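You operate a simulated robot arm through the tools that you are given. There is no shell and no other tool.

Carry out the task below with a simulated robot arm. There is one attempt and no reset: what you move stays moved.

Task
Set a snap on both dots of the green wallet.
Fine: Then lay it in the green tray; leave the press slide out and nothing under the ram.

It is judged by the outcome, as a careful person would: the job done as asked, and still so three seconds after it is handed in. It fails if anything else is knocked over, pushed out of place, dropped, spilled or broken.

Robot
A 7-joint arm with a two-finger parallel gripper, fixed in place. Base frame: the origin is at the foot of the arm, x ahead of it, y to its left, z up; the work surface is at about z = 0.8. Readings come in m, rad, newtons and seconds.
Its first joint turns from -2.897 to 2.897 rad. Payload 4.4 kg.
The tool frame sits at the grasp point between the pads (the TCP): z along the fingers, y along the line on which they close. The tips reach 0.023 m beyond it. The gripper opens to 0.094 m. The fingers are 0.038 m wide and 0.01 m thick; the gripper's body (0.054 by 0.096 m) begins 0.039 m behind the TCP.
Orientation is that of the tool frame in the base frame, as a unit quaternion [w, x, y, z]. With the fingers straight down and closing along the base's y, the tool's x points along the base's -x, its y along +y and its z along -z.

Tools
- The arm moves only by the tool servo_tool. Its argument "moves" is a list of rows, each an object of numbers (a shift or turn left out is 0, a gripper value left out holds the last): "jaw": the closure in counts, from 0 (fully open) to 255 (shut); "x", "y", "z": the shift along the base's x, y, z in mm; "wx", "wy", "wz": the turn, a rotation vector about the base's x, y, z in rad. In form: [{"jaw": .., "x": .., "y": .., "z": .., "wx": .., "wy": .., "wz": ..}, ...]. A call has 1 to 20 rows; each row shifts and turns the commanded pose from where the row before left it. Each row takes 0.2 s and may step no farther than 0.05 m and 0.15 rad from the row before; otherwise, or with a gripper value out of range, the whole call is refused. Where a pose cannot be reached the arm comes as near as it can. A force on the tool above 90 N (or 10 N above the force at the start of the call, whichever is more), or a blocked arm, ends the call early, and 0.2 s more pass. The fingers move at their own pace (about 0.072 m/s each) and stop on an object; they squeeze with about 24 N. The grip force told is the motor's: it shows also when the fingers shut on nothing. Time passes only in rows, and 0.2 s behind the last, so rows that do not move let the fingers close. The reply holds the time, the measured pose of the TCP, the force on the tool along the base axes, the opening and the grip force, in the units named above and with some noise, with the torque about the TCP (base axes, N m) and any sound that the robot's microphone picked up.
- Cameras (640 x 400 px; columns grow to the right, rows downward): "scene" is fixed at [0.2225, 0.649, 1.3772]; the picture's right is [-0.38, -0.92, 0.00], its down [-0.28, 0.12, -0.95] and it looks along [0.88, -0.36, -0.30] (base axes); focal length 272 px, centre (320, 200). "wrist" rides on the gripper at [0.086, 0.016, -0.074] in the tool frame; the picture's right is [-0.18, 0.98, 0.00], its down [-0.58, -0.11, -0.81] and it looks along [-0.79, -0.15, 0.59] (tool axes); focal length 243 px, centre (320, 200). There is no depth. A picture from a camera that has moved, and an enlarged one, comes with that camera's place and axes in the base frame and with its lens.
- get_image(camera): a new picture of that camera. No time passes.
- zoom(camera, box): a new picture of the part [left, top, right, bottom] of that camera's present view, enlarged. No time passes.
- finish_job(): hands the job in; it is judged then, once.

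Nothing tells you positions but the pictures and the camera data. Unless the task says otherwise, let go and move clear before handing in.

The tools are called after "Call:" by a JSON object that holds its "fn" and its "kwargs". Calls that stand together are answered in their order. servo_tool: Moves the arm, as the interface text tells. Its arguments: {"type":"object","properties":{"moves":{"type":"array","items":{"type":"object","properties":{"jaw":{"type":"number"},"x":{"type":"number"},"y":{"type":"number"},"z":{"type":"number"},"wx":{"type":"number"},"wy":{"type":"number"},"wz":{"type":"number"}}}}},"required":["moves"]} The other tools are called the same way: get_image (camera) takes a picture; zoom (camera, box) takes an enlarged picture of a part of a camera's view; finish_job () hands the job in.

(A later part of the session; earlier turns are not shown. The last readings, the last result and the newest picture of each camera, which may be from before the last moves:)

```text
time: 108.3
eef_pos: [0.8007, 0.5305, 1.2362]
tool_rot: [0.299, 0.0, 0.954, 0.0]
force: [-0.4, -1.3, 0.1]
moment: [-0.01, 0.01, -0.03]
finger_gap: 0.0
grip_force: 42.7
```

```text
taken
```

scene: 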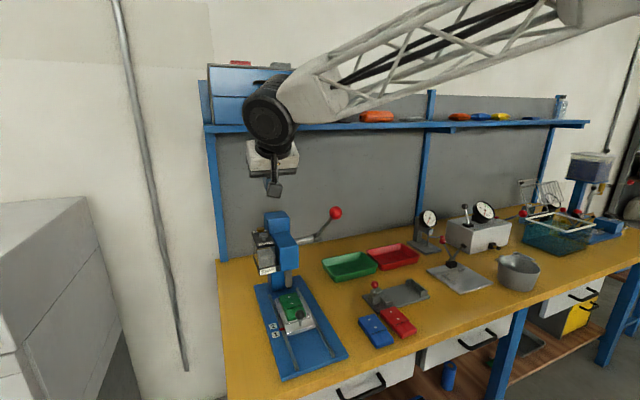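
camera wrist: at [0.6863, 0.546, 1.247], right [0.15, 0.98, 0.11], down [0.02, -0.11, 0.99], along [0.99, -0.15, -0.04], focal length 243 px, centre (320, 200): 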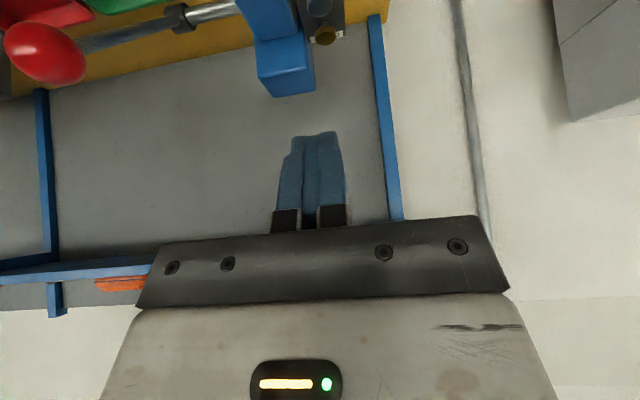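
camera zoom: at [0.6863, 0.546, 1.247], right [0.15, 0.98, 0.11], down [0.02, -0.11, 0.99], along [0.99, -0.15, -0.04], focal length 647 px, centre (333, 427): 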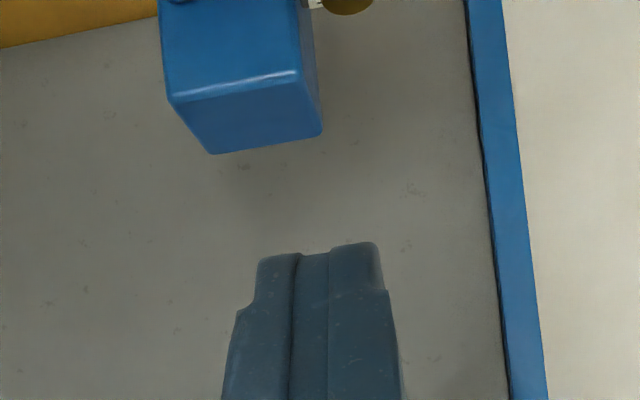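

Call:
{"fn": "servo_tool", "kwargs": {"moves": [{"x": 27, "z": -32}, {"x": 27, "z": -32}, {"x": 27, "z": -30}, {}, {}]}}

Call:
{"fn": "get_image", "kwargs": {"camera": "wrist"}}

Call:
{"fn": "zoom", "kwargs": {"camera": "wrist", "box": [240, 60, 420, 200]}}

Call:
{"fn": "zoom", "kwargs": {"camera": "scene", "box": [220, 170, 340, 290]}}

```text
time: 109.5
eef_pos: [0.8832, 0.5311, 1.139]
tool_rot: [0.299, -0.001, 0.954, 0.001]
force: [0.3, 0.8, 0.4]
moment: [0.0, 0.0, 0.01]
finger_gap: 0.0
grip_force: 42.2
```

```text
taken
camera wrist: at [0.7678, 0.5466, 1.1502], right [0.15, 0.98, 0.11], down [0.02, -0.11, 0.99], along [0.99, -0.15, -0.04], focal length 243 px, centre (320, 200)
```

wrist: 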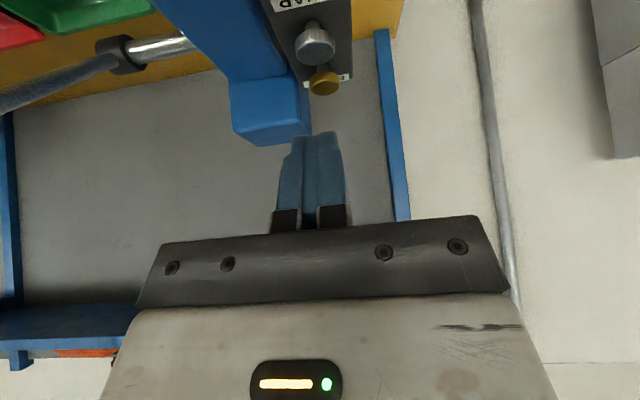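

```text
2.86 times, centred on (330, 130) of wrist
camera zoom: at [0.7678, 0.5466, 1.1502], right [0.15, 0.98, 0.11], down [0.02, -0.11, 0.99], along [0.99, -0.15, -0.04], focal length 693 px, centre (291, 400)
```

zoom: 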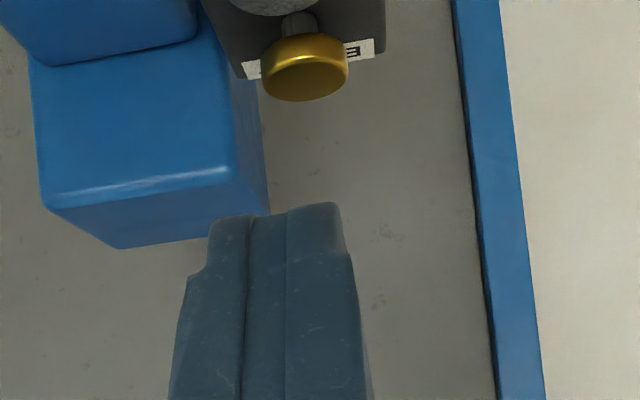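

```text
3.33 times, centred on (280, 230) of scene
camera zoom: at [0.2225, 0.649, 1.3772], right [-0.38, -0.92, 0.0], down [-0.28, 0.12, -0.95], along [0.88, -0.36, -0.3], focal length 908 px, centre (453, 100)
```

zoom: 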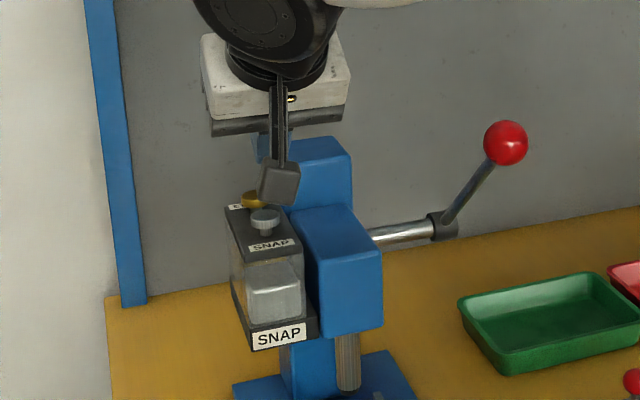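

Silver knob is at about (0.908, 0.532, 1.053). I'll bring the closed fingertips over it and press gently.

Call:
{"fn": "servo_tool", "kwargs": {"moves": [{"x": 14, "y": 1, "z": -8}, {"x": 14, "y": 1, "z": -8}, {"z": -10}, {}, {}]}}

Call:
{"fn": "get_image", "kwargs": {"camera": "wrist"}}

Call:
{"fn": "zoom", "kwargs": {"camera": "scene", "box": [230, 200, 310, 280]}}

```text
time: 110.7
eef_pos: [0.9115, 0.5327, 1.1149]
tool_rot: [0.298, 0.0, 0.955, -0.001]
force: [-0.2, -0.7, 0.3]
moment: [-0.03, -0.06, -0.03]
finger_gap: 0.0001
grip_force: 42.3
```

```text
taken
camera wrist: at [0.7974, 0.5495, 1.1254], right [0.15, 0.98, 0.11], down [0.02, -0.11, 0.99], along [0.99, -0.15, -0.04], focal length 243 px, centre (320, 200)
```

wrist: 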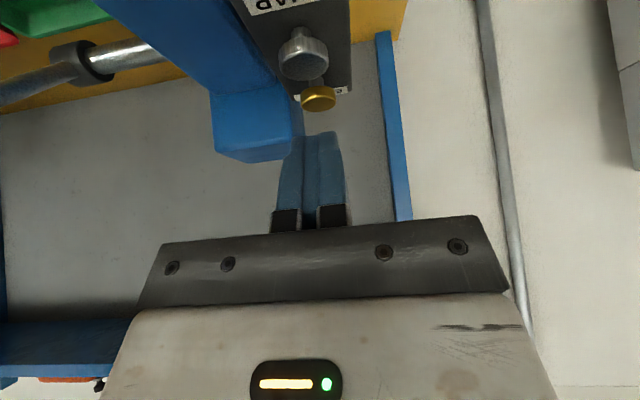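

```text
5.00 times, centred on (270, 240) of scene
camera zoom: at [0.2225, 0.649, 1.3772], right [-0.38, -0.92, 0.0], down [-0.28, 0.12, -0.95], along [0.88, -0.36, -0.3], focal length 1363 px, centre (570, 0)
```

zoom: 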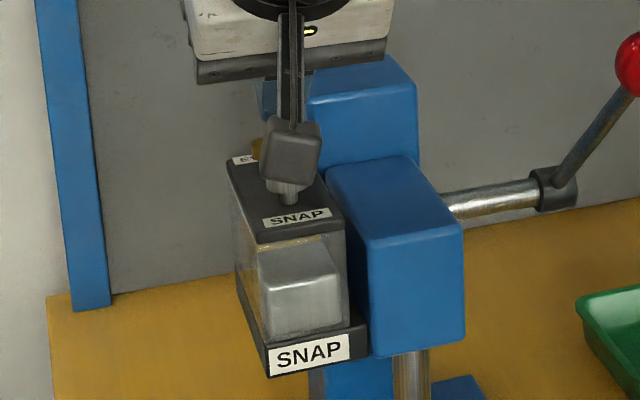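

Call:
{"fn": "servo_tool", "kwargs": {"moves": [{"z": -10}, {"z": -8}, {"z": -4}, {}]}}

Call:
{"fn": "servo_tool", "kwargs": {"moves": [{"z": -3}, {"z": -3}, {}]}}

Call:
{"fn": "get_image", "kwargs": {"camera": "wrist"}}

Call:
{"fn": "zoom", "kwargs": {"camera": "scene", "box": [230, 200, 310, 280]}}

```text
time: 111.7
eef_pos: [0.911, 0.5324, 1.0904]
tool_rot: [0.298, -0.002, 0.954, 0.001]
force: [0.0, 0.2, 0.0]
moment: [-0.01, 0.02, -0.04]
finger_gap: 0.0003
grip_force: 43.1
```

```text
time: 112.5
eef_pos: [0.9128, 0.5326, 1.0846]
tool_rot: [0.299, -0.001, 0.954, 0.001]
force: [-0.6, -0.2, 1.5]
moment: [-0.02, 0.02, 0.02]
finger_gap: 0.0
grip_force: 42.4
```

```text
taken
camera wrist: at [0.7976, 0.548, 1.0961], right [0.15, 0.98, 0.11], down [0.02, -0.11, 0.99], along [0.99, -0.15, -0.04], focal length 243 px, centre (320, 200)
```

wrist: 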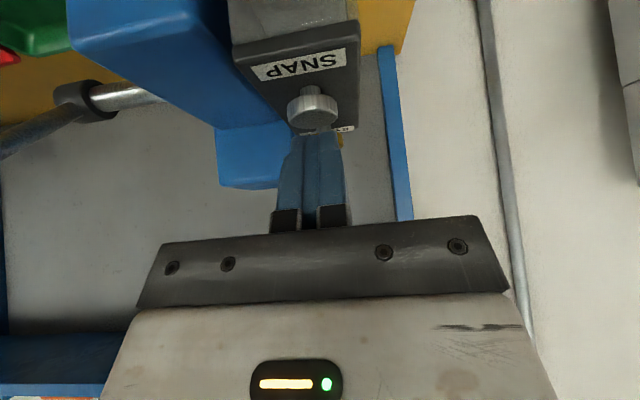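

```text
5.00 times, centred on (270, 240) of scene
camera zoom: at [0.2225, 0.649, 1.3772], right [-0.38, -0.92, 0.0], down [-0.28, 0.12, -0.95], along [0.88, -0.36, -0.3], focal length 1363 px, centre (570, 0)
```

zoom: 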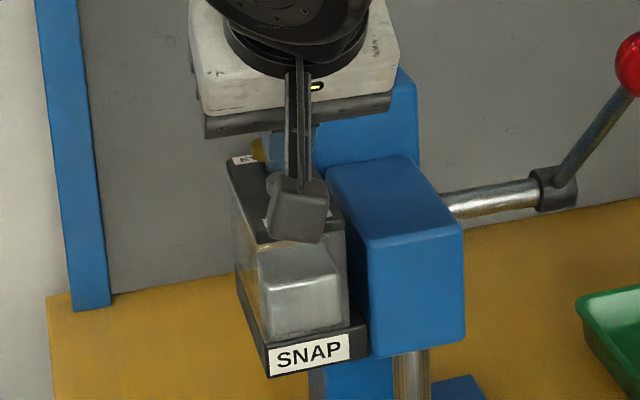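

Call:
{"fn": "servo_tool", "kwargs": {"moves": [{"z": -2}, {"z": -2}, {}]}}

Call:
{"fn": "servo_tool", "kwargs": {"moves": [{"z": -2}, {"z": -2}, {}]}}

Call:
{"fn": "get_image", "kwargs": {"camera": "wrist"}}

Call:
{"fn": "zoom", "kwargs": {"camera": "scene", "box": [230, 200, 310, 280]}}

```text
time: 113.3
eef_pos: [0.9129, 0.5308, 1.0801]
tool_rot: [0.298, 0.0, 0.955, 0.0]
force: [-0.1, 0.8, 2.2]
moment: [0.06, 0.03, 0.02]
finger_gap: 0.0
grip_force: 42.8
heard: click
```

```text
time: 114.1
eef_pos: [0.9137, 0.5326, 1.078]
tool_rot: [0.3, -0.001, 0.954, 0.0]
force: [0.5, -4.3, 16.1]
moment: [-0.12, 0.0, 0.01]
finger_gap: 0.0001
grip_force: 42.7
```

```text
taken
camera wrist: at [0.7979, 0.5475, 1.089], right [0.15, 0.98, 0.11], down [0.02, -0.11, 0.99], along [0.99, -0.15, -0.03], focal length 243 px, centre (320, 200)
```

wrist: 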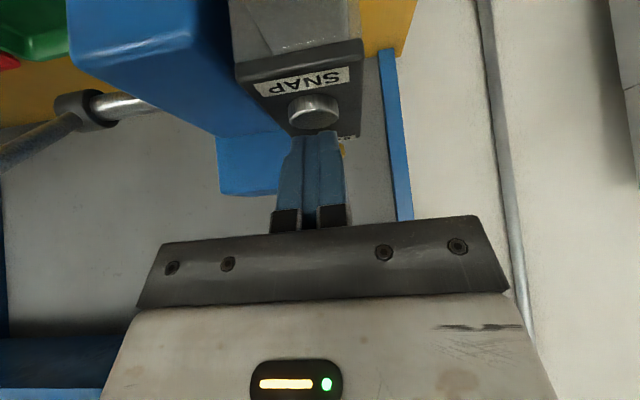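

```text
5.00 times, centred on (270, 240) of scene
camera zoom: at [0.2225, 0.649, 1.3772], right [-0.38, -0.92, 0.0], down [-0.28, 0.12, -0.95], along [0.88, -0.36, -0.3], focal length 1363 px, centre (570, 0)
```

zoom: 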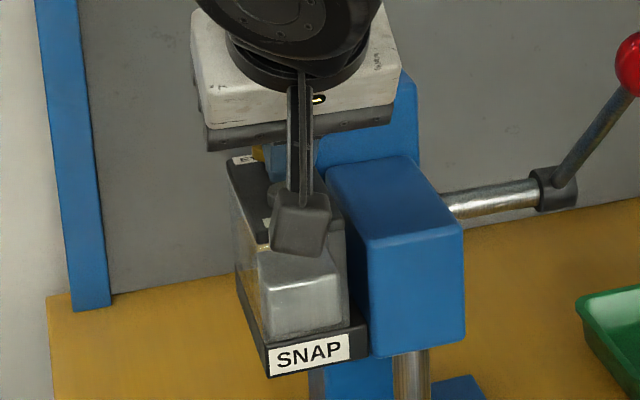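

A click – the silver knob feeds a snap. I'll rise and check the ram tip and knob.

Call:
{"fn": "servo_tool", "kwargs": {"moves": [{"z": 4}, {"z": 10}, {"z": 25}, {"z": 40, "x": -20}, {"x": -45, "z": 20}, {"x": -45}, {"x": -45}, {}]}}

Call:
{"fn": "zoom", "kwargs": {"camera": "scene", "box": [230, 210, 330, 310]}}

Call:
{"fn": "zoom", "kwargs": {"camera": "scene", "box": [275, 275, 315, 310]}}

```text
time: 115.9
eef_pos: [0.7536, 0.5327, 1.1763]
tool_rot: [0.298, 0.0, 0.955, 0.0]
force: [0.7, 0.7, -0.4]
moment: [0.0, 0.03, 0.02]
finger_gap: 0.0001
grip_force: 42.5
```

```text
4.00 times, centred on (280, 260) of scene
camera zoom: at [0.2225, 0.649, 1.3772], right [-0.38, -0.92, 0.0], down [-0.28, 0.12, -0.95], along [0.88, -0.36, -0.3], focal length 1090 px, centre (480, -40)
```

zoom: 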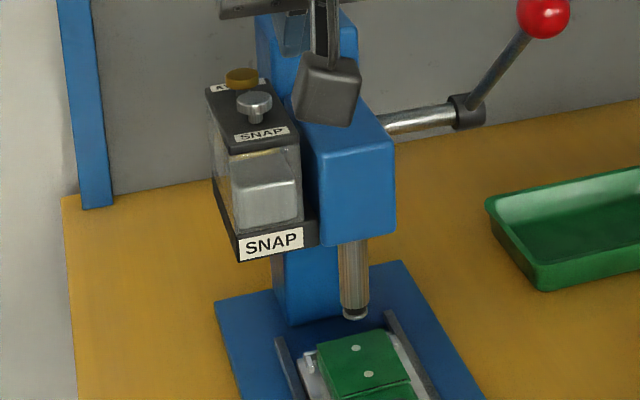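

```text
11.43 times, centred on (295, 292) of scene
camera zoom: at [0.2225, 0.649, 1.3772], right [-0.38, -0.92, 0.0], down [-0.28, 0.12, -0.95], along [0.88, -0.36, -0.3], focal length 3114 px, centre (606, -857)
```

zoom: 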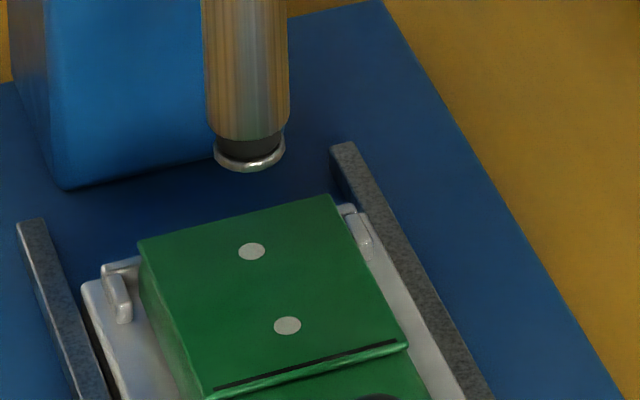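

A snap is now loaded under the ram. Going to push the lever down from above again.

Call:
{"fn": "servo_tool", "kwargs": {"moves": [{"x": -45, "z": 20}, {"x": -45, "z": 20}, {"y": -43, "wy": 0.15}, {"y": -43, "wy": 0.15}, {"y": -43, "wy": 0.15}, {"y": -41, "wy": 0.148}, {"x": 45}, {"x": 45}, {"x": 41}, {}, {}]}}

Call:
{"fn": "get_image", "kwargs": {"camera": "wrist"}}

```text
time: 118.3
eef_pos: [0.7993, 0.3605, 1.2182]
tool_rot: [0.004, 0.0, 1.0, 0.001]
force: [-0.3, -1.1, 0.0]
moment: [0.02, -0.02, -0.01]
finger_gap: 0.0001
grip_force: 43.2
```

```text
taken
camera wrist: at [0.7107, 0.3766, 1.2927], right [0.18, 0.98, 0.0], down [0.58, -0.11, 0.81], along [0.8, -0.15, -0.59], focal length 243 px, centre (320, 200)
```

wrist: 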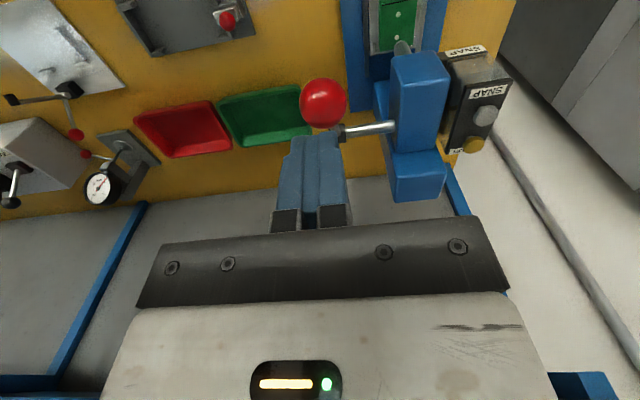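

Call:
{"fn": "servo_tool", "kwargs": {"moves": [{"z": -25, "x": -3, "y": 1}, {"z": -13, "x": -4}, {"z": -12, "x": -4}, {"z": -13, "x": -4}, {"x": -6, "z": -11}, {"x": -7, "z": -10}, {"x": -5.5, "z": -13}, {"x": -5.5, "z": -13}, {"x": -4, "z": -13}, {"x": -4, "z": -13}, {"x": -1.5, "z": -10}, {"x": -1.5, "z": -10}, {}]}}

Call:
{"fn": "zoom", "kwargs": {"camera": "scene", "box": [275, 275, 315, 310]}}

```text
time: 119.4
eef_pos: [0.7817, 0.3617, 1.1629]
tool_rot: [0.008, -0.001, 1.0, 0.002]
force: [-13.5, -0.6, 14.7]
moment: [0.03, 0.02, -0.15]
finger_gap: 0.0
grip_force: 42.8
stopped in row 5: the force on the tool passed its limit at 103 N (the readings are from after the stop); the commanded pose is now the measured one
```

```text
11.43 times, centred on (295, 292) of scene
camera zoom: at [0.2225, 0.649, 1.3772], right [-0.38, -0.92, 0.0], down [-0.28, 0.12, -0.95], along [0.88, -0.36, -0.3], focal length 3114 px, centre (606, -857)
```

zoom: 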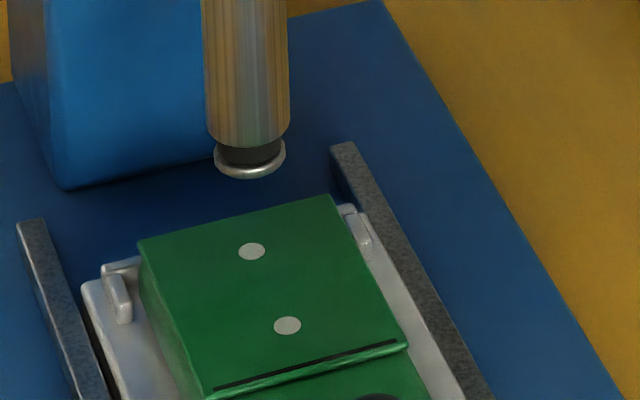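

Contact came in too fast, so I'll continue with smaller steps.

Call:
{"fn": "servo_tool", "kwargs": {"moves": [{"x": -2.5, "z": -7}, {"x": -2.5, "z": -7}, {"x": -2.5, "z": -7}, {"x": -2.5, "z": -7}, {"x": -2.7, "z": -6.5}, {"x": -2.7, "z": -6.5}, {"x": -2.7, "z": -6.5}, {"x": -2.7, "z": -6.5}, {"x": -1.9, "z": -6.7}, {"x": -1.9, "z": -6.7}, {"x": -1.9, "z": -6.7}, {"x": -1.9, "z": -6.7}, {"x": -1, "z": -6}, {}]}}

Call:
{"fn": "zoom", "kwargs": {"camera": "scene", "box": [275, 275, 315, 310]}}

```text
time: 122.4
eef_pos: [0.7519, 0.3635, 1.0738]
tool_rot: [0.007, -0.001, 1.0, 0.003]
force: [-1.3, -1.0, 5.5]
moment: [-0.03, -0.04, -0.03]
finger_gap: 0.0001
grip_force: 42.7
```

```text
11.43 times, centred on (295, 292) of scene
camera zoom: at [0.2225, 0.649, 1.3772], right [-0.38, -0.92, 0.0], down [-0.28, 0.12, -0.95], along [0.88, -0.36, -0.3], focal length 3114 px, centre (606, -857)
```

zoom: 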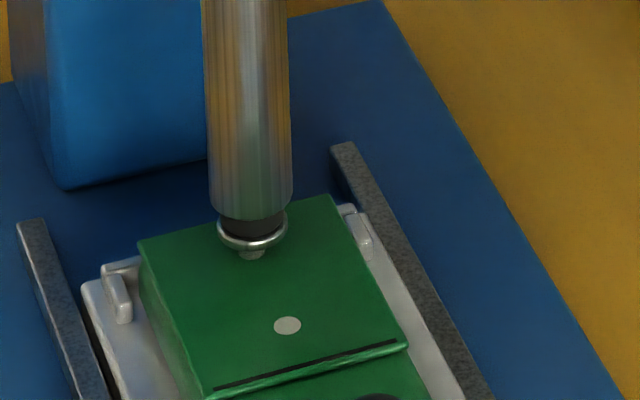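

Call:
{"fn": "servo_tool", "kwargs": {"moves": [{"x": -0.8, "z": -6}, {"x": -0.8, "z": -6}, {"x": -0.5, "z": -5}, {"z": -4}, {}]}}

Call:
{"fn": "servo_tool", "kwargs": {"moves": [{"z": -3}, {"z": -2}, {}]}}

Call:
{"fn": "zoom", "kwargs": {"camera": "scene", "box": [275, 275, 315, 310]}}

```text
time: 123.6
eef_pos: [0.7493, 0.3615, 1.052]
tool_rot: [0.007, -0.001, 1.0, 0.002]
force: [-2.9, 0.5, 5.5]
moment: [0.01, -0.01, 0.0]
finger_gap: 0.0
grip_force: 42.2
```

```text
time: 124.4
eef_pos: [0.7497, 0.3629, 1.0468]
tool_rot: [0.008, 0.0, 1.0, 0.002]
force: [-1.8, 0.0, 6.5]
moment: [-0.06, -0.03, -0.03]
finger_gap: 0.0001
grip_force: 42.8
```

```text
11.43 times, centred on (295, 292) of scene
camera zoom: at [0.2225, 0.649, 1.3772], right [-0.38, -0.92, 0.0], down [-0.28, 0.12, -0.95], along [0.88, -0.36, -0.3], focal length 3114 px, centre (606, -857)
```

zoom: 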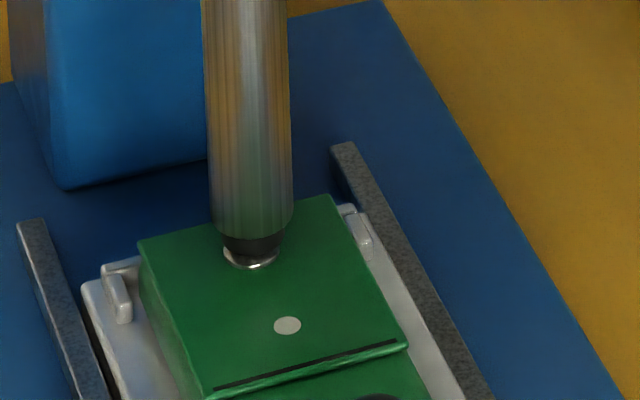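

Call:
{"fn": "servo_tool", "kwargs": {"moves": [{"z": -1.5}, {"z": -1.5}, {}]}}

Call:
{"fn": "zoom", "kwargs": {"camera": "scene", "box": [275, 275, 315, 310]}}

```text
time: 125.2
eef_pos: [0.7505, 0.3626, 1.0466]
tool_rot: [0.008, -0.001, 1.0, 0.003]
force: [-8.9, 4.8, 37.3]
moment: [0.03, -0.23, 0.02]
finger_gap: 0.0001
grip_force: 42.3
```

```text
11.43 times, centred on (295, 292) of scene
camera zoom: at [0.2225, 0.649, 1.3772], right [-0.38, -0.92, 0.0], down [-0.28, 0.12, -0.95], along [0.88, -0.36, -0.3], focal length 3114 px, centre (606, -857)
```

zoom: 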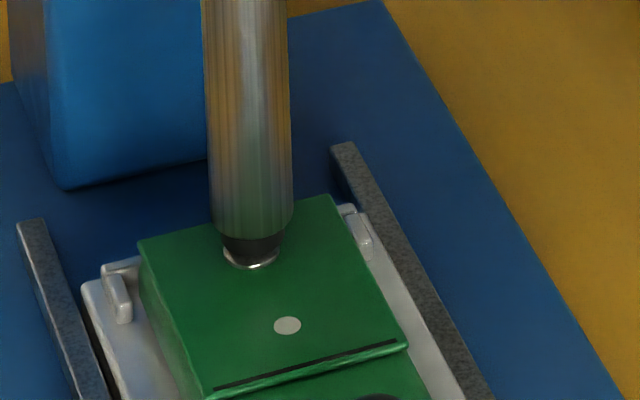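

Call:
{"fn": "servo_tool", "kwargs": {"moves": [{"z": -1.5}, {}]}}

Call:
{"fn": "servo_tool", "kwargs": {"moves": [{"z": 2}, {"z": 5}, {"z": 8}, {"z": 10}, {"z": 12, "x": 2}, {"z": 14, "x": 3}, {"z": 16, "x": 5}, {"z": 20, "x": 6}, {"z": 25, "x": 6}, {"z": 30}, {"z": 30}, {}]}}

Call:
{"fn": "zoom", "kwargs": {"camera": "scene", "box": [275, 275, 315, 310]}}

Call:
{"fn": "zoom", "kwargs": {"camera": "scene", "box": [250, 170, 390, 310]}}

```text
time: 125.8
eef_pos: [0.7509, 0.3627, 1.0446]
tool_rot: [0.008, 0.0, 1.0, 0.004]
force: [-9.1, -3.2, 61.0]
moment: [-0.16, -0.55, 0.09]
finger_gap: 0.0001
grip_force: 42.7
```

```text
time: 128.4
eef_pos: [0.7723, 0.3619, 1.2132]
tool_rot: [0.007, -0.001, 1.0, 0.003]
force: [0.3, -0.3, 0.3]
moment: [0.02, 0.03, -0.02]
finger_gap: 0.0002
grip_force: 42.3
```

```text
11.43 times, centred on (295, 292) of scene
camera zoom: at [0.2225, 0.649, 1.3772], right [-0.38, -0.92, 0.0], down [-0.28, 0.12, -0.95], along [0.88, -0.36, -0.3], focal length 3114 px, centre (606, -857)
```

zoom: 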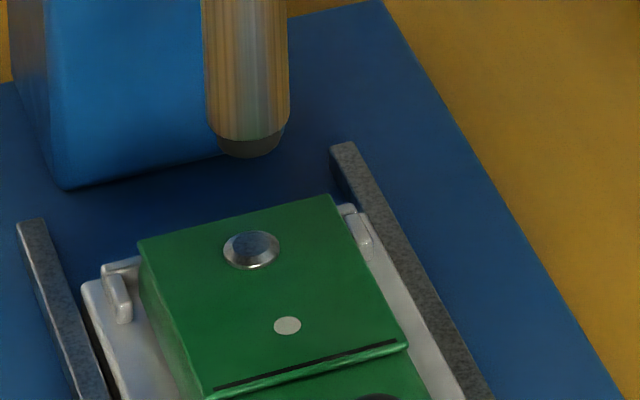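

```text
2.86 times, centred on (320, 240) of scene
camera zoom: at [0.2225, 0.649, 1.3772], right [-0.38, -0.92, 0.0], down [-0.28, 0.12, -0.95], along [0.88, -0.36, -0.3], focal length 779 px, centre (320, 86)
```

zoom: 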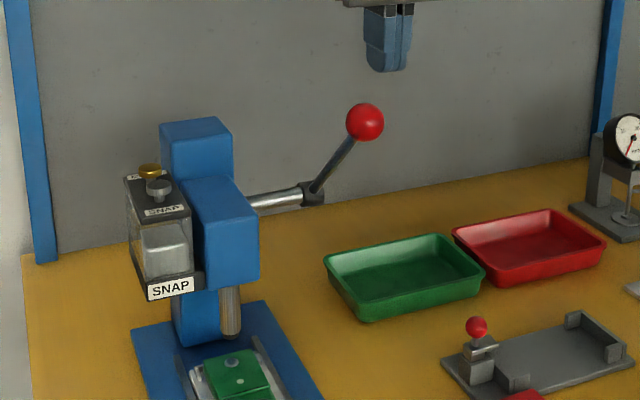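

The first snap is set neatly on the far dot. Next, move the slide to mark 2. Going to the knob.

Call:
{"fn": "servo_tool", "kwargs": {"moves": [{"x": -40}, {"x": -40}, {"x": -40}, {"y": 27, "wy": -0.146, "jaw": 133}, {"y": 27, "wy": -0.146}, {"y": 27, "wy": -0.146}, {"y": 26, "wy": -0.146}, {"z": -44}, {"z": -44}, {"z": -44}, {"z": -44}, {"z": -44}, {"z": -45}, {"x": 35, "z": -9}, {"x": 35, "z": -9}, {"x": 35, "z": -9}, {}, {}]}}

Call:
{"fn": "get_image", "kwargs": {"camera": "wrist"}}

```text
time: 132.2
eef_pos: [0.7595, 0.4687, 0.9222]
tool_rot: [0.295, -0.001, 0.956, 0.002]
force: [0.4, 0.4, 0.7]
moment: [0.0, 0.02, 0.04]
finger_gap: 0.045
grip_force: 0.1
```

```text
taken
camera wrist: at [0.6442, 0.4834, 0.9336], right [0.15, 0.98, 0.11], down [0.03, -0.11, 0.99], along [0.99, -0.14, -0.04], focal length 243 px, centre (320, 200)
```

wrist: 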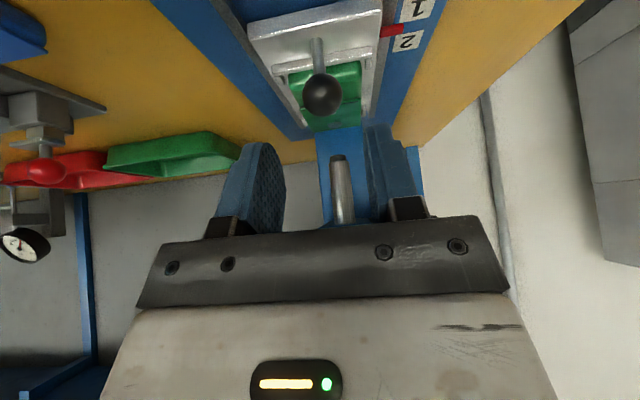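

Call:
{"fn": "servo_tool", "kwargs": {"moves": [{"x": 11, "z": -17}, {"x": 10, "z": -17}, {"x": 10, "z": -17}, {}, {"jaw": 255}, {"jaw": 255}, {"jaw": 255}, {"jaw": 255}]}}

Call:
{"fn": "servo_tool", "kwargs": {"moves": [{"x": 5}, {"x": 6}, {"x": 6}, {}]}}

```text
time: 134.0
eef_pos: [0.7896, 0.4698, 0.8696]
tool_rot: [0.295, -0.002, 0.956, 0.002]
force: [0.7, 20.5, -2.9]
moment: [0.12, -0.05, 0.15]
finger_gap: 0.0256
grip_force: 45.3
```

```text
time: 135.0
eef_pos: [0.8065, 0.4696, 0.8695]
tool_rot: [0.294, -0.002, 0.956, 0.002]
force: [-0.8, 34.5, -12.4]
moment: [0.34, 0.56, 0.18]
finger_gap: 0.0253
grip_force: 45.2
```

Call:
{"fn": "servo_tool", "kwargs": {"moves": [{"y": 1, "x": 5}, {"x": 5}, {"x": 5}, {}]}}

Call:
{"fn": "zoom", "kwargs": {"camera": "scene", "box": [255, 300, 315, 345]}}

Call:
{"fn": "get_image", "kwargs": {"camera": "scene"}}

```text
time: 136.0
eef_pos: [0.8202, 0.4713, 0.8703]
tool_rot: [0.295, -0.002, 0.955, 0.002]
force: [0.1, 6.7, -9.6]
moment: [0.03, -0.03, 0.01]
finger_gap: 0.0253
grip_force: 44.9
```

```text
8.89 times, centred on (285, 322) of scene
camera zoom: at [0.2225, 0.649, 1.3772], right [-0.38, -0.92, 0.0], down [-0.28, 0.12, -0.95], along [0.88, -0.36, -0.3], focal length 2422 px, centre (631, -889)
```

zoom: 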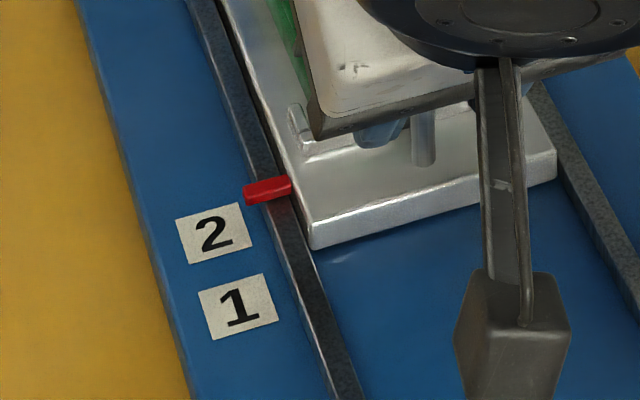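

```text
taken
```

scene: 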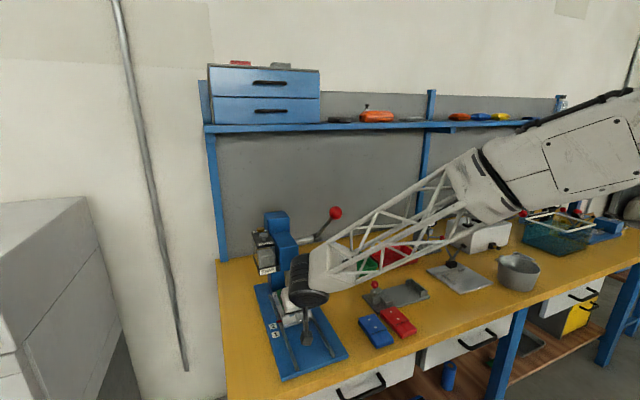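

Pointer relative to mark 2 matches what it was at mark 1. Releasing the knob and checking the near dot's position.

Call:
{"fn": "servo_tool", "kwargs": {"moves": [{"jaw": 133}, {"jaw": 133}, {"jaw": 133}, {"x": -12, "z": 15}, {"x": -20, "z": 25}, {"x": -30, "z": 20}, {"x": -40, "z": 30}, {"x": -40, "z": 30}, {}]}}

Call:
{"fn": "zoom", "kwargs": {"camera": "scene", "box": [275, 275, 315, 310]}}

Call:
{"fn": "zoom", "kwargs": {"camera": "scene", "box": [255, 300, 315, 345]}}

```text
time: 138.0
eef_pos: [0.6786, 0.4699, 0.9927]
tool_rot: [0.296, -0.002, 0.955, 0.002]
force: [0.4, 0.6, -0.3]
moment: [-0.05, -0.01, -0.02]
finger_gap: 0.045
grip_force: 0.1
```

```text
11.43 times, centred on (295, 292) of scene
camera zoom: at [0.2225, 0.649, 1.3772], right [-0.38, -0.92, 0.0], down [-0.28, 0.12, -0.95], along [0.88, -0.36, -0.3], focal length 3114 px, centre (606, -857)
```

zoom: 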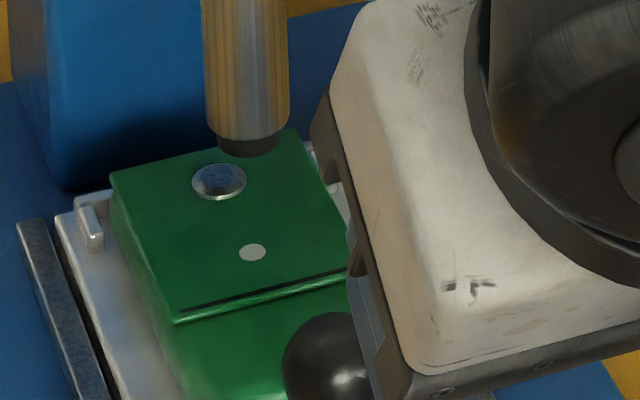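

```text
8.89 times, centred on (285, 322) of scene
camera zoom: at [0.2225, 0.649, 1.3772], right [-0.38, -0.92, 0.0], down [-0.28, 0.12, -0.95], along [0.88, -0.36, -0.3], focal length 2422 px, centre (631, -889)
```

zoom: 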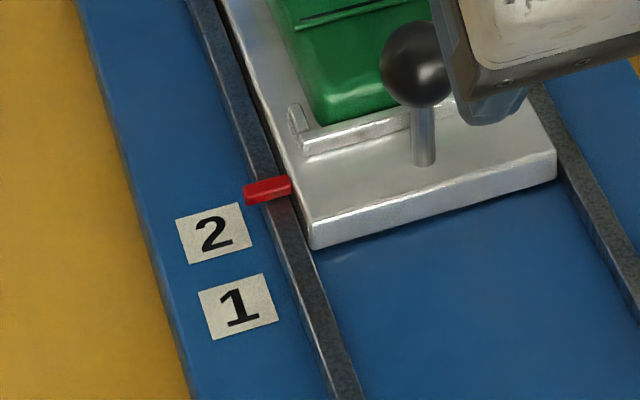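

The near dot is exactly where the first dot was when it was pressed. Now feed the second snap with the silver knob.

Call:
{"fn": "servo_tool", "kwargs": {"moves": [{"z": 48, "jaw": 255}, {"z": 48}, {"z": 48}, {"z": 48}, {"z": 48, "y": 10}, {"y": 26, "x": 30}, {"y": 26, "x": 30}, {"x": 40}, {"x": 22}, {"x": 27, "z": -32}, {"x": 27, "z": -32}, {"x": 27, "z": -30}, {"x": 14, "z": -12}, {"x": 15, "z": -14}, {}, {}]}}

Call:
{"fn": "get_image", "kwargs": {"camera": "wrist"}}

```text
time: 141.4
eef_pos: [0.9121, 0.53, 1.1135]
tool_rot: [0.294, -0.001, 0.956, 0.002]
force: [0.9, 0.0, 0.1]
moment: [0.0, -0.02, 0.0]
finger_gap: 0.0
grip_force: 23.9
```

```text
taken
camera wrist: at [0.7964, 0.5463, 1.1261], right [0.15, 0.98, 0.11], down [0.03, -0.11, 0.99], along [0.99, -0.14, -0.04], focal length 243 px, centre (320, 200)
```

wrist: 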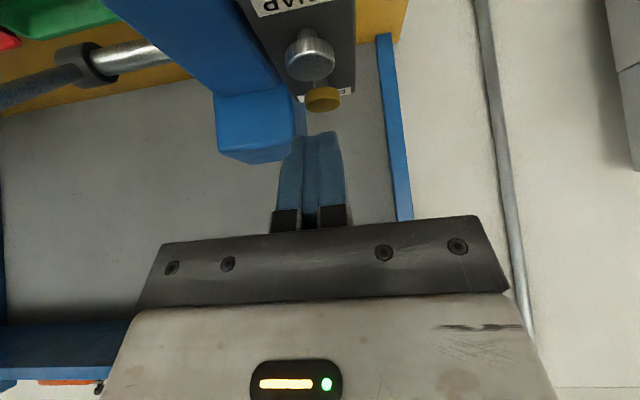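

Call:
{"fn": "servo_tool", "kwargs": {"moves": [{"y": 2.5, "z": -10}, {"z": -8}, {"z": -4}, {"z": -3}, {"z": -3}, {}]}}

Call:
{"fn": "servo_tool", "kwargs": {"moves": [{"z": -2}, {"z": -2}, {}]}}

```text
time: 142.8
eef_pos: [0.9104, 0.5348, 1.0846]
tool_rot: [0.295, -0.002, 0.955, 0.003]
force: [0.1, 1.0, -0.1]
moment: [0.01, 0.0, 0.0]
finger_gap: 0.0
grip_force: 23.5
```

```text
time: 143.6
eef_pos: [0.9096, 0.5334, 1.0801]
tool_rot: [0.295, -0.002, 0.956, 0.003]
force: [1.2, -0.9, 2.6]
moment: [-0.05, -0.02, -0.01]
finger_gap: 0.0001
grip_force: 24.3
heard: click
```

Click heard, so the second snap is fed. Retracting to verify.

Call:
{"fn": "servo_tool", "kwargs": {"moves": [{"z": 4}, {"z": 10}, {"z": 25}, {"z": 40, "x": -20}, {"x": -45, "z": 20}, {"x": -45}, {"x": -45}, {"x": -45, "z": 20}, {"x": -45, "z": 20}, {"y": -43, "wy": 0.15}, {"y": -43, "wy": 0.15}, {"y": -43, "wy": 0.15}, {"y": -43, "wy": 0.15}, {"x": 45}, {"x": 45}, {"x": 40}, {}, {}]}}

Call:
{"fn": "zoom", "kwargs": {"camera": "scene", "box": [275, 275, 315, 310]}}

Call:
{"fn": "get_image", "kwargs": {"camera": "wrist"}}

```text
time: 147.4
eef_pos: [0.7939, 0.3615, 1.2171]
tool_rot: [0.0, -0.001, 1.0, 0.004]
force: [0.0, -0.1, -0.5]
moment: [-0.01, -0.03, -0.01]
finger_gap: 0.0002
grip_force: 24.0
```

```text
11.43 times, centred on (295, 292) of scene
camera zoom: at [0.2225, 0.649, 1.3772], right [-0.38, -0.92, 0.0], down [-0.28, 0.12, -0.95], along [0.88, -0.36, -0.3], focal length 3114 px, centre (606, -857)
```

zoom: 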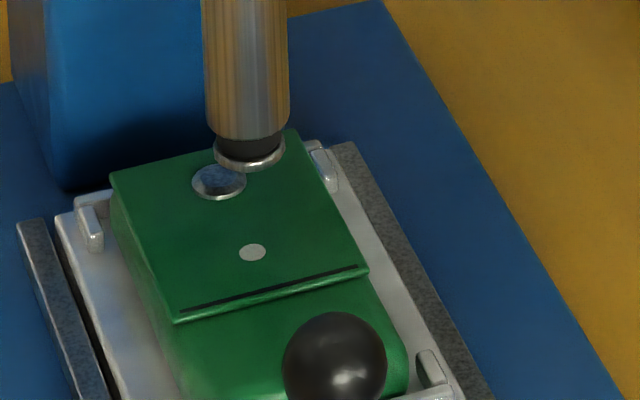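

```text
taken
camera wrist: at [0.7071, 0.3774, 1.2914], right [0.18, 0.98, 0.0], down [0.58, -0.11, 0.8], along [0.79, -0.14, -0.59], focal length 243 px, centre (320, 200)
```

wrist: 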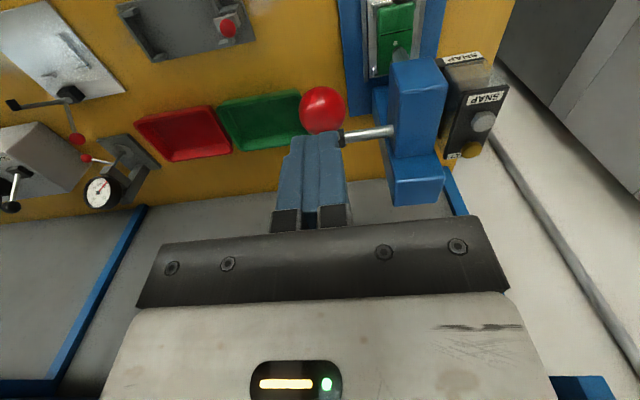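

Call:
{"fn": "servo_tool", "kwargs": {"moves": [{"z": -15, "y": 1}, {"z": -15}, {"x": -1.8, "z": -6.4}, {"x": -1.8, "z": -6.4}, {"x": -1.8, "z": -6.4}, {"x": -1.8, "z": -6.4}, {"x": -1.8, "z": -6.4}, {"x": -4.3, "z": -7}, {"x": -4.3, "z": -7}, {"x": -4.3, "z": -7}, {"x": -2.7, "z": -6.5}, {"x": -2.7, "z": -6.5}, {"x": -2.7, "z": -6.5}, {"x": -2.7, "z": -6.5}, {"x": -2, "z": -6.5}, {"x": -2, "z": -6.5}, {"x": -2, "z": -6.5}, {"x": -2, "z": -6.5}, {}]}}

Call:
{"fn": "zoom", "kwargs": {"camera": "scene", "box": [275, 275, 315, 310]}}

```text
time: 151.4
eef_pos: [0.7548, 0.3646, 1.0843]
tool_rot: [0.0, -0.001, 1.0, 0.002]
force: [0.5, -0.1, 5.2]
moment: [0.0, -0.04, 0.06]
finger_gap: 0.0
grip_force: 23.8
```

```text
11.43 times, centred on (295, 292) of scene
camera zoom: at [0.2225, 0.649, 1.3772], right [-0.38, -0.92, 0.0], down [-0.28, 0.12, -0.95], along [0.88, -0.36, -0.3], focal length 3114 px, centre (606, -857)
```

zoom: 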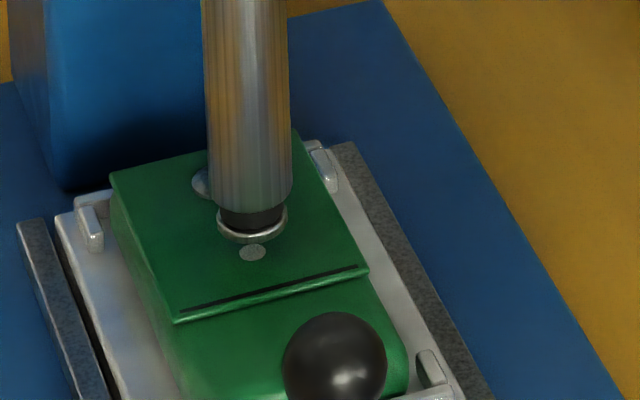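

Call:
{"fn": "servo_tool", "kwargs": {"moves": [{"x": -1.2, "z": -6}, {"x": -1, "z": -6}, {"x": -0.8, "z": -6}, {"x": -0.8, "z": -6}, {"x": -0.5, "z": -5}, {"z": -4}, {"z": -3}, {}]}}

Call:
{"fn": "servo_tool", "kwargs": {"moves": [{"z": -1.5}, {"z": -1.5}, {}]}}

Call:
{"fn": "zoom", "kwargs": {"camera": "scene", "box": [275, 275, 315, 310]}}

```text
time: 153.2
eef_pos: [0.7503, 0.3641, 1.0473]
tool_rot: [0.0, -0.001, 1.0, 0.003]
force: [-0.4, 2.9, 4.7]
moment: [0.02, -0.07, 0.04]
finger_gap: 0.0
grip_force: 24.4
```

```text
time: 154.0
eef_pos: [0.7518, 0.364, 1.0477]
tool_rot: [0.001, -0.001, 1.0, 0.003]
force: [-5.4, -12.5, 35.3]
moment: [-0.36, -0.33, -0.18]
finger_gap: 0.0
grip_force: 23.6
```

```text
11.43 times, centred on (295, 292) of scene
camera zoom: at [0.2225, 0.649, 1.3772], right [-0.38, -0.92, 0.0], down [-0.28, 0.12, -0.95], along [0.88, -0.36, -0.3], focal length 3114 px, centre (606, -857)
```

zoom: 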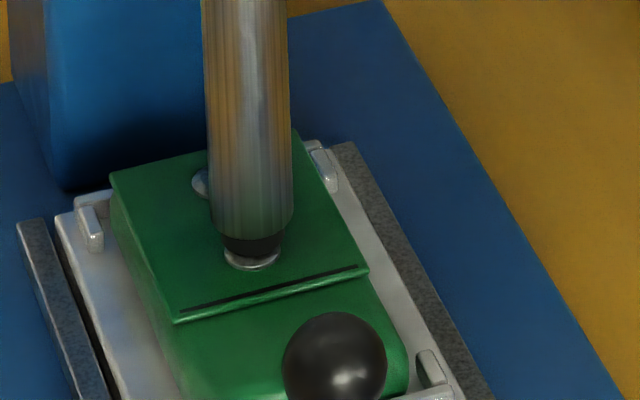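

Call:
{"fn": "servo_tool", "kwargs": {"moves": [{"z": -1.5}, {}]}}

Call:
{"fn": "servo_tool", "kwargs": {"moves": [{"z": 2}, {"z": 5}, {"z": 8}, {"z": 10}, {"z": 12, "x": 2}, {"z": 14, "x": 3}, {"z": 16, "x": 5}, {"z": 20, "x": 6}, {"z": 25, "x": 6}, {"z": 30}, {"z": 30}, {}]}}

Call:
{"fn": "zoom", "kwargs": {"camera": "scene", "box": [275, 275, 315, 310]}}

```text
time: 154.6
eef_pos: [0.7507, 0.3642, 1.0455]
tool_rot: [0.002, -0.001, 1.0, 0.003]
force: [2.8, -19.2, 61.2]
moment: [-0.62, -0.77, -0.24]
finger_gap: 0.0
grip_force: 24.3
```

```text
time: 157.2
eef_pos: [0.7713, 0.3648, 1.2162]
tool_rot: [-0.001, -0.001, 1.0, 0.002]
force: [-0.5, -0.3, -0.5]
moment: [0.0, 0.0, 0.0]
finger_gap: 0.0002
grip_force: 24.2
```

```text
11.43 times, centred on (295, 292) of scene
camera zoom: at [0.2225, 0.649, 1.3772], right [-0.38, -0.92, 0.0], down [-0.28, 0.12, -0.95], along [0.88, -0.36, -0.3], focal length 3114 px, centre (606, -857)
```

zoom: 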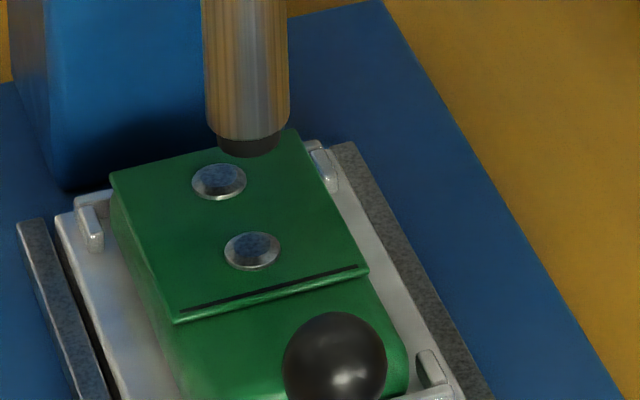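

Both snaps are set. Next I'll pull the slide back out, going to the knob first.

Call:
{"fn": "servo_tool", "kwargs": {"moves": [{"x": -40}, {"x": -40}, {"x": -40}, {"y": 27, "wy": -0.15, "jaw": 133}, {"y": 27, "wy": -0.15}, {"y": 27, "wy": -0.15}, {"y": 25, "wy": -0.15}, {"z": -44}, {"z": -44}, {"z": -44}, {"z": -44}, {"z": -44}, {"z": -47}, {"x": 46, "z": -9}, {"x": 46, "z": -9}, {"x": 46, "z": -9}, {}, {}]}}

Call:
{"fn": "get_image", "kwargs": {"camera": "wrist"}}

```text
time: 161.0
eef_pos: [0.7938, 0.471, 0.9187]
tool_rot: [0.295, 0.0, 0.956, 0.001]
force: [-0.5, 0.5, 0.5]
moment: [0.0, -0.02, -0.02]
finger_gap: 0.0448
grip_force: 0.0
```

```text
taken
camera wrist: at [0.6792, 0.4867, 0.9315], right [0.15, 0.98, 0.11], down [0.03, -0.11, 0.99], along [0.99, -0.14, -0.04], focal length 243 px, centre (320, 200)
```

wrist: 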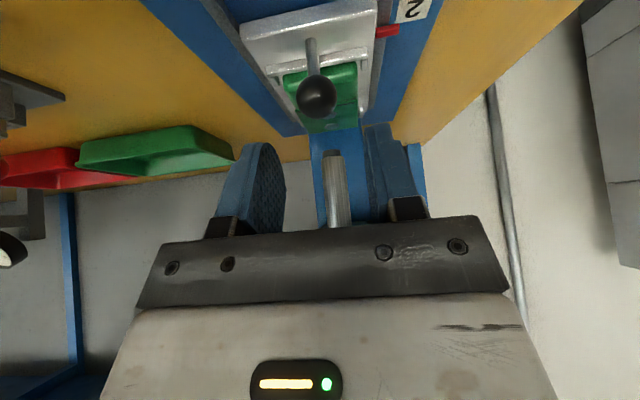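

Call:
{"fn": "servo_tool", "kwargs": {"moves": [{"x": 10, "y": -1.5, "z": -16}, {"x": 9, "z": -16}, {"x": 9, "z": -17}, {}, {"jaw": 255}, {"jaw": 255}, {"jaw": 255}, {"jaw": 255}]}}

Call:
{"fn": "servo_tool", "kwargs": {"moves": [{"x": -5}, {"x": -8}, {"x": -8}, {"x": -8}, {"x": -8}, {}]}}

```text
time: 162.8
eef_pos: [0.8223, 0.4694, 0.8691]
tool_rot: [0.295, -0.002, 0.956, 0.003]
force: [1.3, 51.6, -11.9]
moment: [0.36, 0.07, 0.31]
finger_gap: 0.0256
grip_force: 45.5
```

```text
time: 164.3
eef_pos: [0.7802, 0.4697, 0.8727]
tool_rot: [0.296, -0.002, 0.955, 0.002]
force: [0.5, 22.5, -6.8]
moment: [0.24, 0.02, 0.18]
finger_gap: 0.0256
grip_force: 45.2
stopped in row 6: the force on the tool passed its limit at 91 N (the readings are from after the stop); the commanded pose is now the measured one
```

Call:
{"fn": "servo_tool", "kwargs": {"moves": [{"y": 0.8}, {"x": -6}, {"x": -6}, {"x": -6}, {}]}}

Call:
{"fn": "servo_tool", "kwargs": {"moves": [{"x": -6}, {"x": -6}, {"x": -6}, {}]}}

```text
time: 165.5
eef_pos: [0.7641, 0.4706, 0.8722]
tool_rot: [0.294, -0.002, 0.956, 0.002]
force: [0.0, 1.4, -9.6]
moment: [0.01, 0.12, -0.01]
finger_gap: 0.0253
grip_force: 44.6
```

```text
time: 166.5
eef_pos: [0.7441, 0.4698, 0.8725]
tool_rot: [0.295, -0.002, 0.955, 0.003]
force: [0.3, 23.0, -18.8]
moment: [0.24, 0.15, 0.05]
finger_gap: 0.0258
grip_force: 44.7
```

Call:
{"fn": "servo_tool", "kwargs": {"moves": [{"x": -6, "y": 0.6, "z": -0.5}, {"x": -6}, {"x": -6}, {}]}}

Call:
{"fn": "servo_tool", "kwargs": {"moves": [{"x": -6}, {"x": -6}, {"x": -6}, {}]}}

Call:
{"fn": "servo_tool", "kwargs": {"moves": [{"x": -6}, {"x": -6}, {"x": -5}, {}]}}

Call:
{"fn": "zoom", "kwargs": {"camera": "scene", "box": [250, 270, 350, 370]}}

```text
time: 167.5
eef_pos: [0.7261, 0.4699, 0.8726]
tool_rot: [0.294, -0.001, 0.956, 0.003]
force: [1.7, 12.3, -20.0]
moment: [0.06, 0.03, 0.08]
finger_gap: 0.0254
grip_force: 44.8
```

```text
time: 168.5
eef_pos: [0.7072, 0.4694, 0.8729]
tool_rot: [0.295, -0.002, 0.956, 0.002]
force: [-0.1, -23.4, -15.6]
moment: [-0.24, -0.16, -0.1]
finger_gap: 0.0253
grip_force: 44.5
```

```text
time: 169.5
eef_pos: [0.6915, 0.471, 0.872]
tool_rot: [0.294, -0.001, 0.956, 0.002]
force: [-0.8, -47.4, -6.1]
moment: [-0.43, -0.01, -0.33]
finger_gap: 0.0256
grip_force: 44.9
```

```text
4.00 times, centred on (300, 320) of scene
camera zoom: at [0.2225, 0.649, 1.3772], right [-0.38, -0.92, 0.0], down [-0.28, 0.12, -0.95], along [0.88, -0.36, -0.3], focal length 1090 px, centre (400, -280)
```

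zoom: 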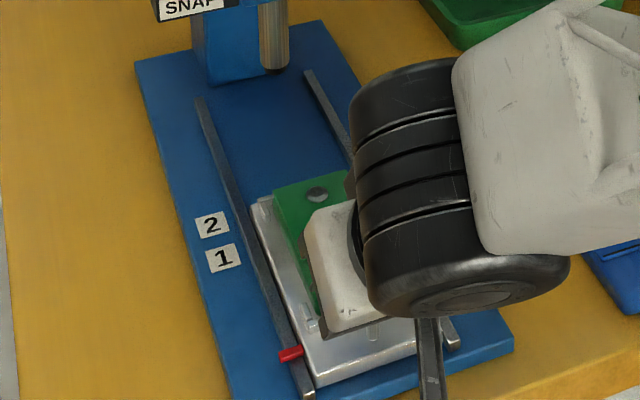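

Call:
{"fn": "servo_tool", "kwargs": {"moves": [{"y": -1}, {"x": -3}, {"x": -3}, {}]}}

Call:
{"fn": "zoom", "kwargs": {"camera": "scene", "box": [250, 270, 350, 370]}}

```text
time: 170.5
eef_pos: [0.6862, 0.4701, 0.8731]
tool_rot: [0.296, -0.001, 0.955, 0.003]
force: [29.2, -14.4, -9.9]
moment: [-0.13, -0.3, -0.06]
finger_gap: 0.0256
grip_force: 45.4
```

```text
4.00 times, centred on (300, 320) of scene
camera zoom: at [0.2225, 0.649, 1.3772], right [-0.38, -0.92, 0.0], down [-0.28, 0.12, -0.95], along [0.88, -0.36, -0.3], focal length 1090 px, centre (400, -280)
```

zoom: 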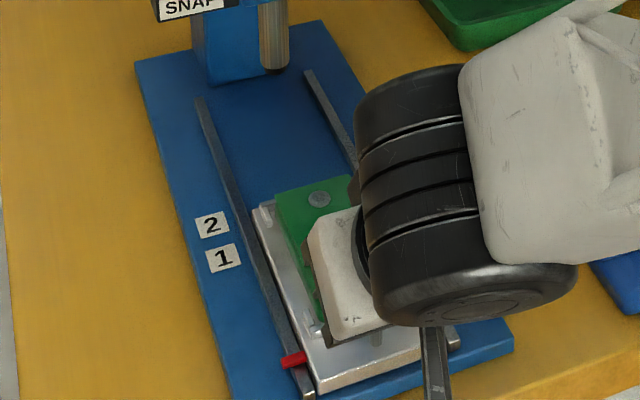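

The slide is fully out against its front stop. Releasing the knob and going to look at the green tray closely before picking up the wallet.

Call:
{"fn": "servo_tool", "kwargs": {"moves": [{"x": 1}, {"jaw": 133}, {"jaw": 133}, {"jaw": 133}, {"x": -12, "z": 15}, {"x": -20, "z": 25}, {"x": -20, "z": 30}, {"z": 40, "wy": 0.15}, {"z": 45, "wy": 0.15}, {"z": 45, "wy": 0.15}, {"z": 30, "wy": 0.15}, {}]}}

Call:
{"fn": "zoom", "kwargs": {"camera": "scene", "box": [250, 270, 350, 370]}}

```text
time: 173.1
eef_pos: [0.6366, 0.4674, 1.1006]
tool_rot: [-0.001, -0.001, 1.0, 0.003]
force: [-0.1, -0.7, 0.5]
moment: [0.01, -0.01, -0.03]
finger_gap: 0.0448
grip_force: 0.1
```

```text
4.00 times, centred on (300, 320) of scene
camera zoom: at [0.2225, 0.649, 1.3772], right [-0.38, -0.92, 0.0], down [-0.28, 0.12, -0.95], along [0.88, -0.36, -0.3], focal length 1090 px, centre (400, -280)
```

zoom: 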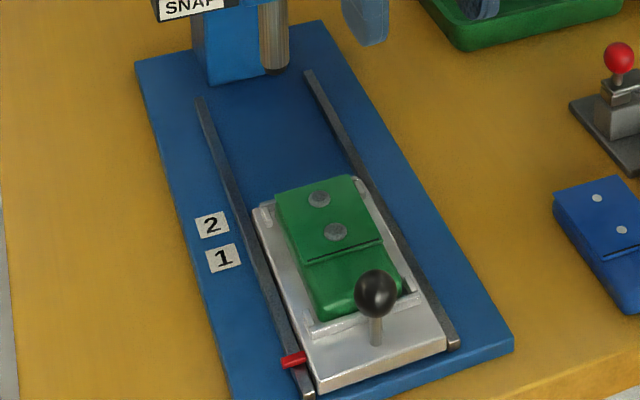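

Call:
{"fn": "servo_tool", "kwargs": {"moves": [{"y": -45, "jaw": 0}, {"y": -45}, {"y": -45}, {"y": -45}, {"y": -45}, {"y": -42}, {"x": 45}, {"x": 45}, {"x": 45}, {"x": 45}, {"x": 20, "z": -20}, {}, {}]}}

Call:
{"fn": "get_image", "kwargs": {"camera": "wrist"}}

Call:
{"fn": "zoom", "kwargs": {"camera": "wrist", "box": [240, 90, 420, 220]}}

```text
time: 175.9
eef_pos: [0.8348, 0.2022, 1.0811]
tool_rot: [-0.001, 0.0, 1.0, 0.003]
force: [-0.3, -0.2, 0.8]
moment: [-0.02, -0.02, -0.04]
finger_gap: 0.094
grip_force: 0.1
```

```text
taken
camera wrist: at [0.7469, 0.2181, 1.1564], right [0.18, 0.98, 0.01], down [0.58, -0.11, 0.81], along [0.79, -0.14, -0.59], focal length 243 px, centre (320, 200)
```

wrist: 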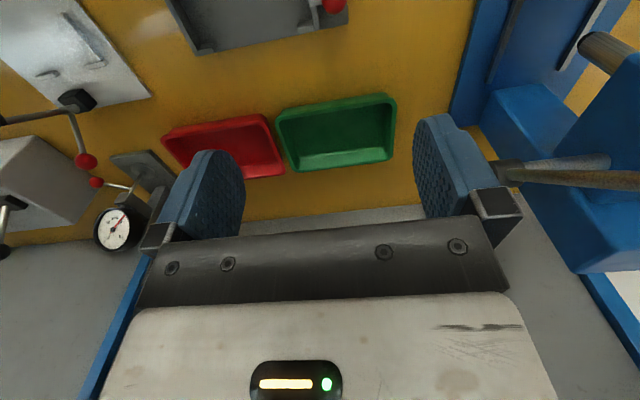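

```text
3.08 times, centred on (330, 155) of wrist
camera zoom: at [0.7469, 0.2181, 1.1564], right [0.18, 0.98, 0.01], down [0.58, -0.11, 0.81], along [0.79, -0.14, -0.59], focal length 746 px, centre (289, 338)
```

zoom: 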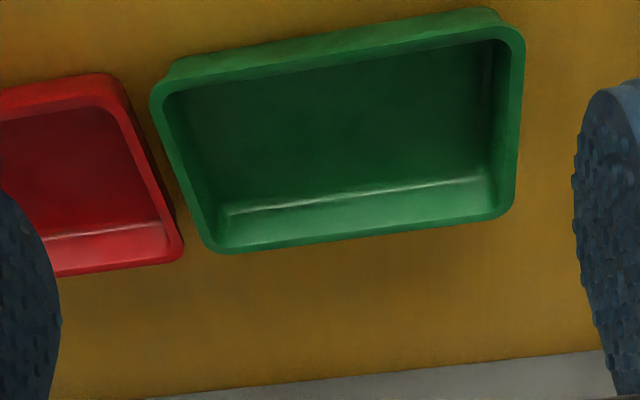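

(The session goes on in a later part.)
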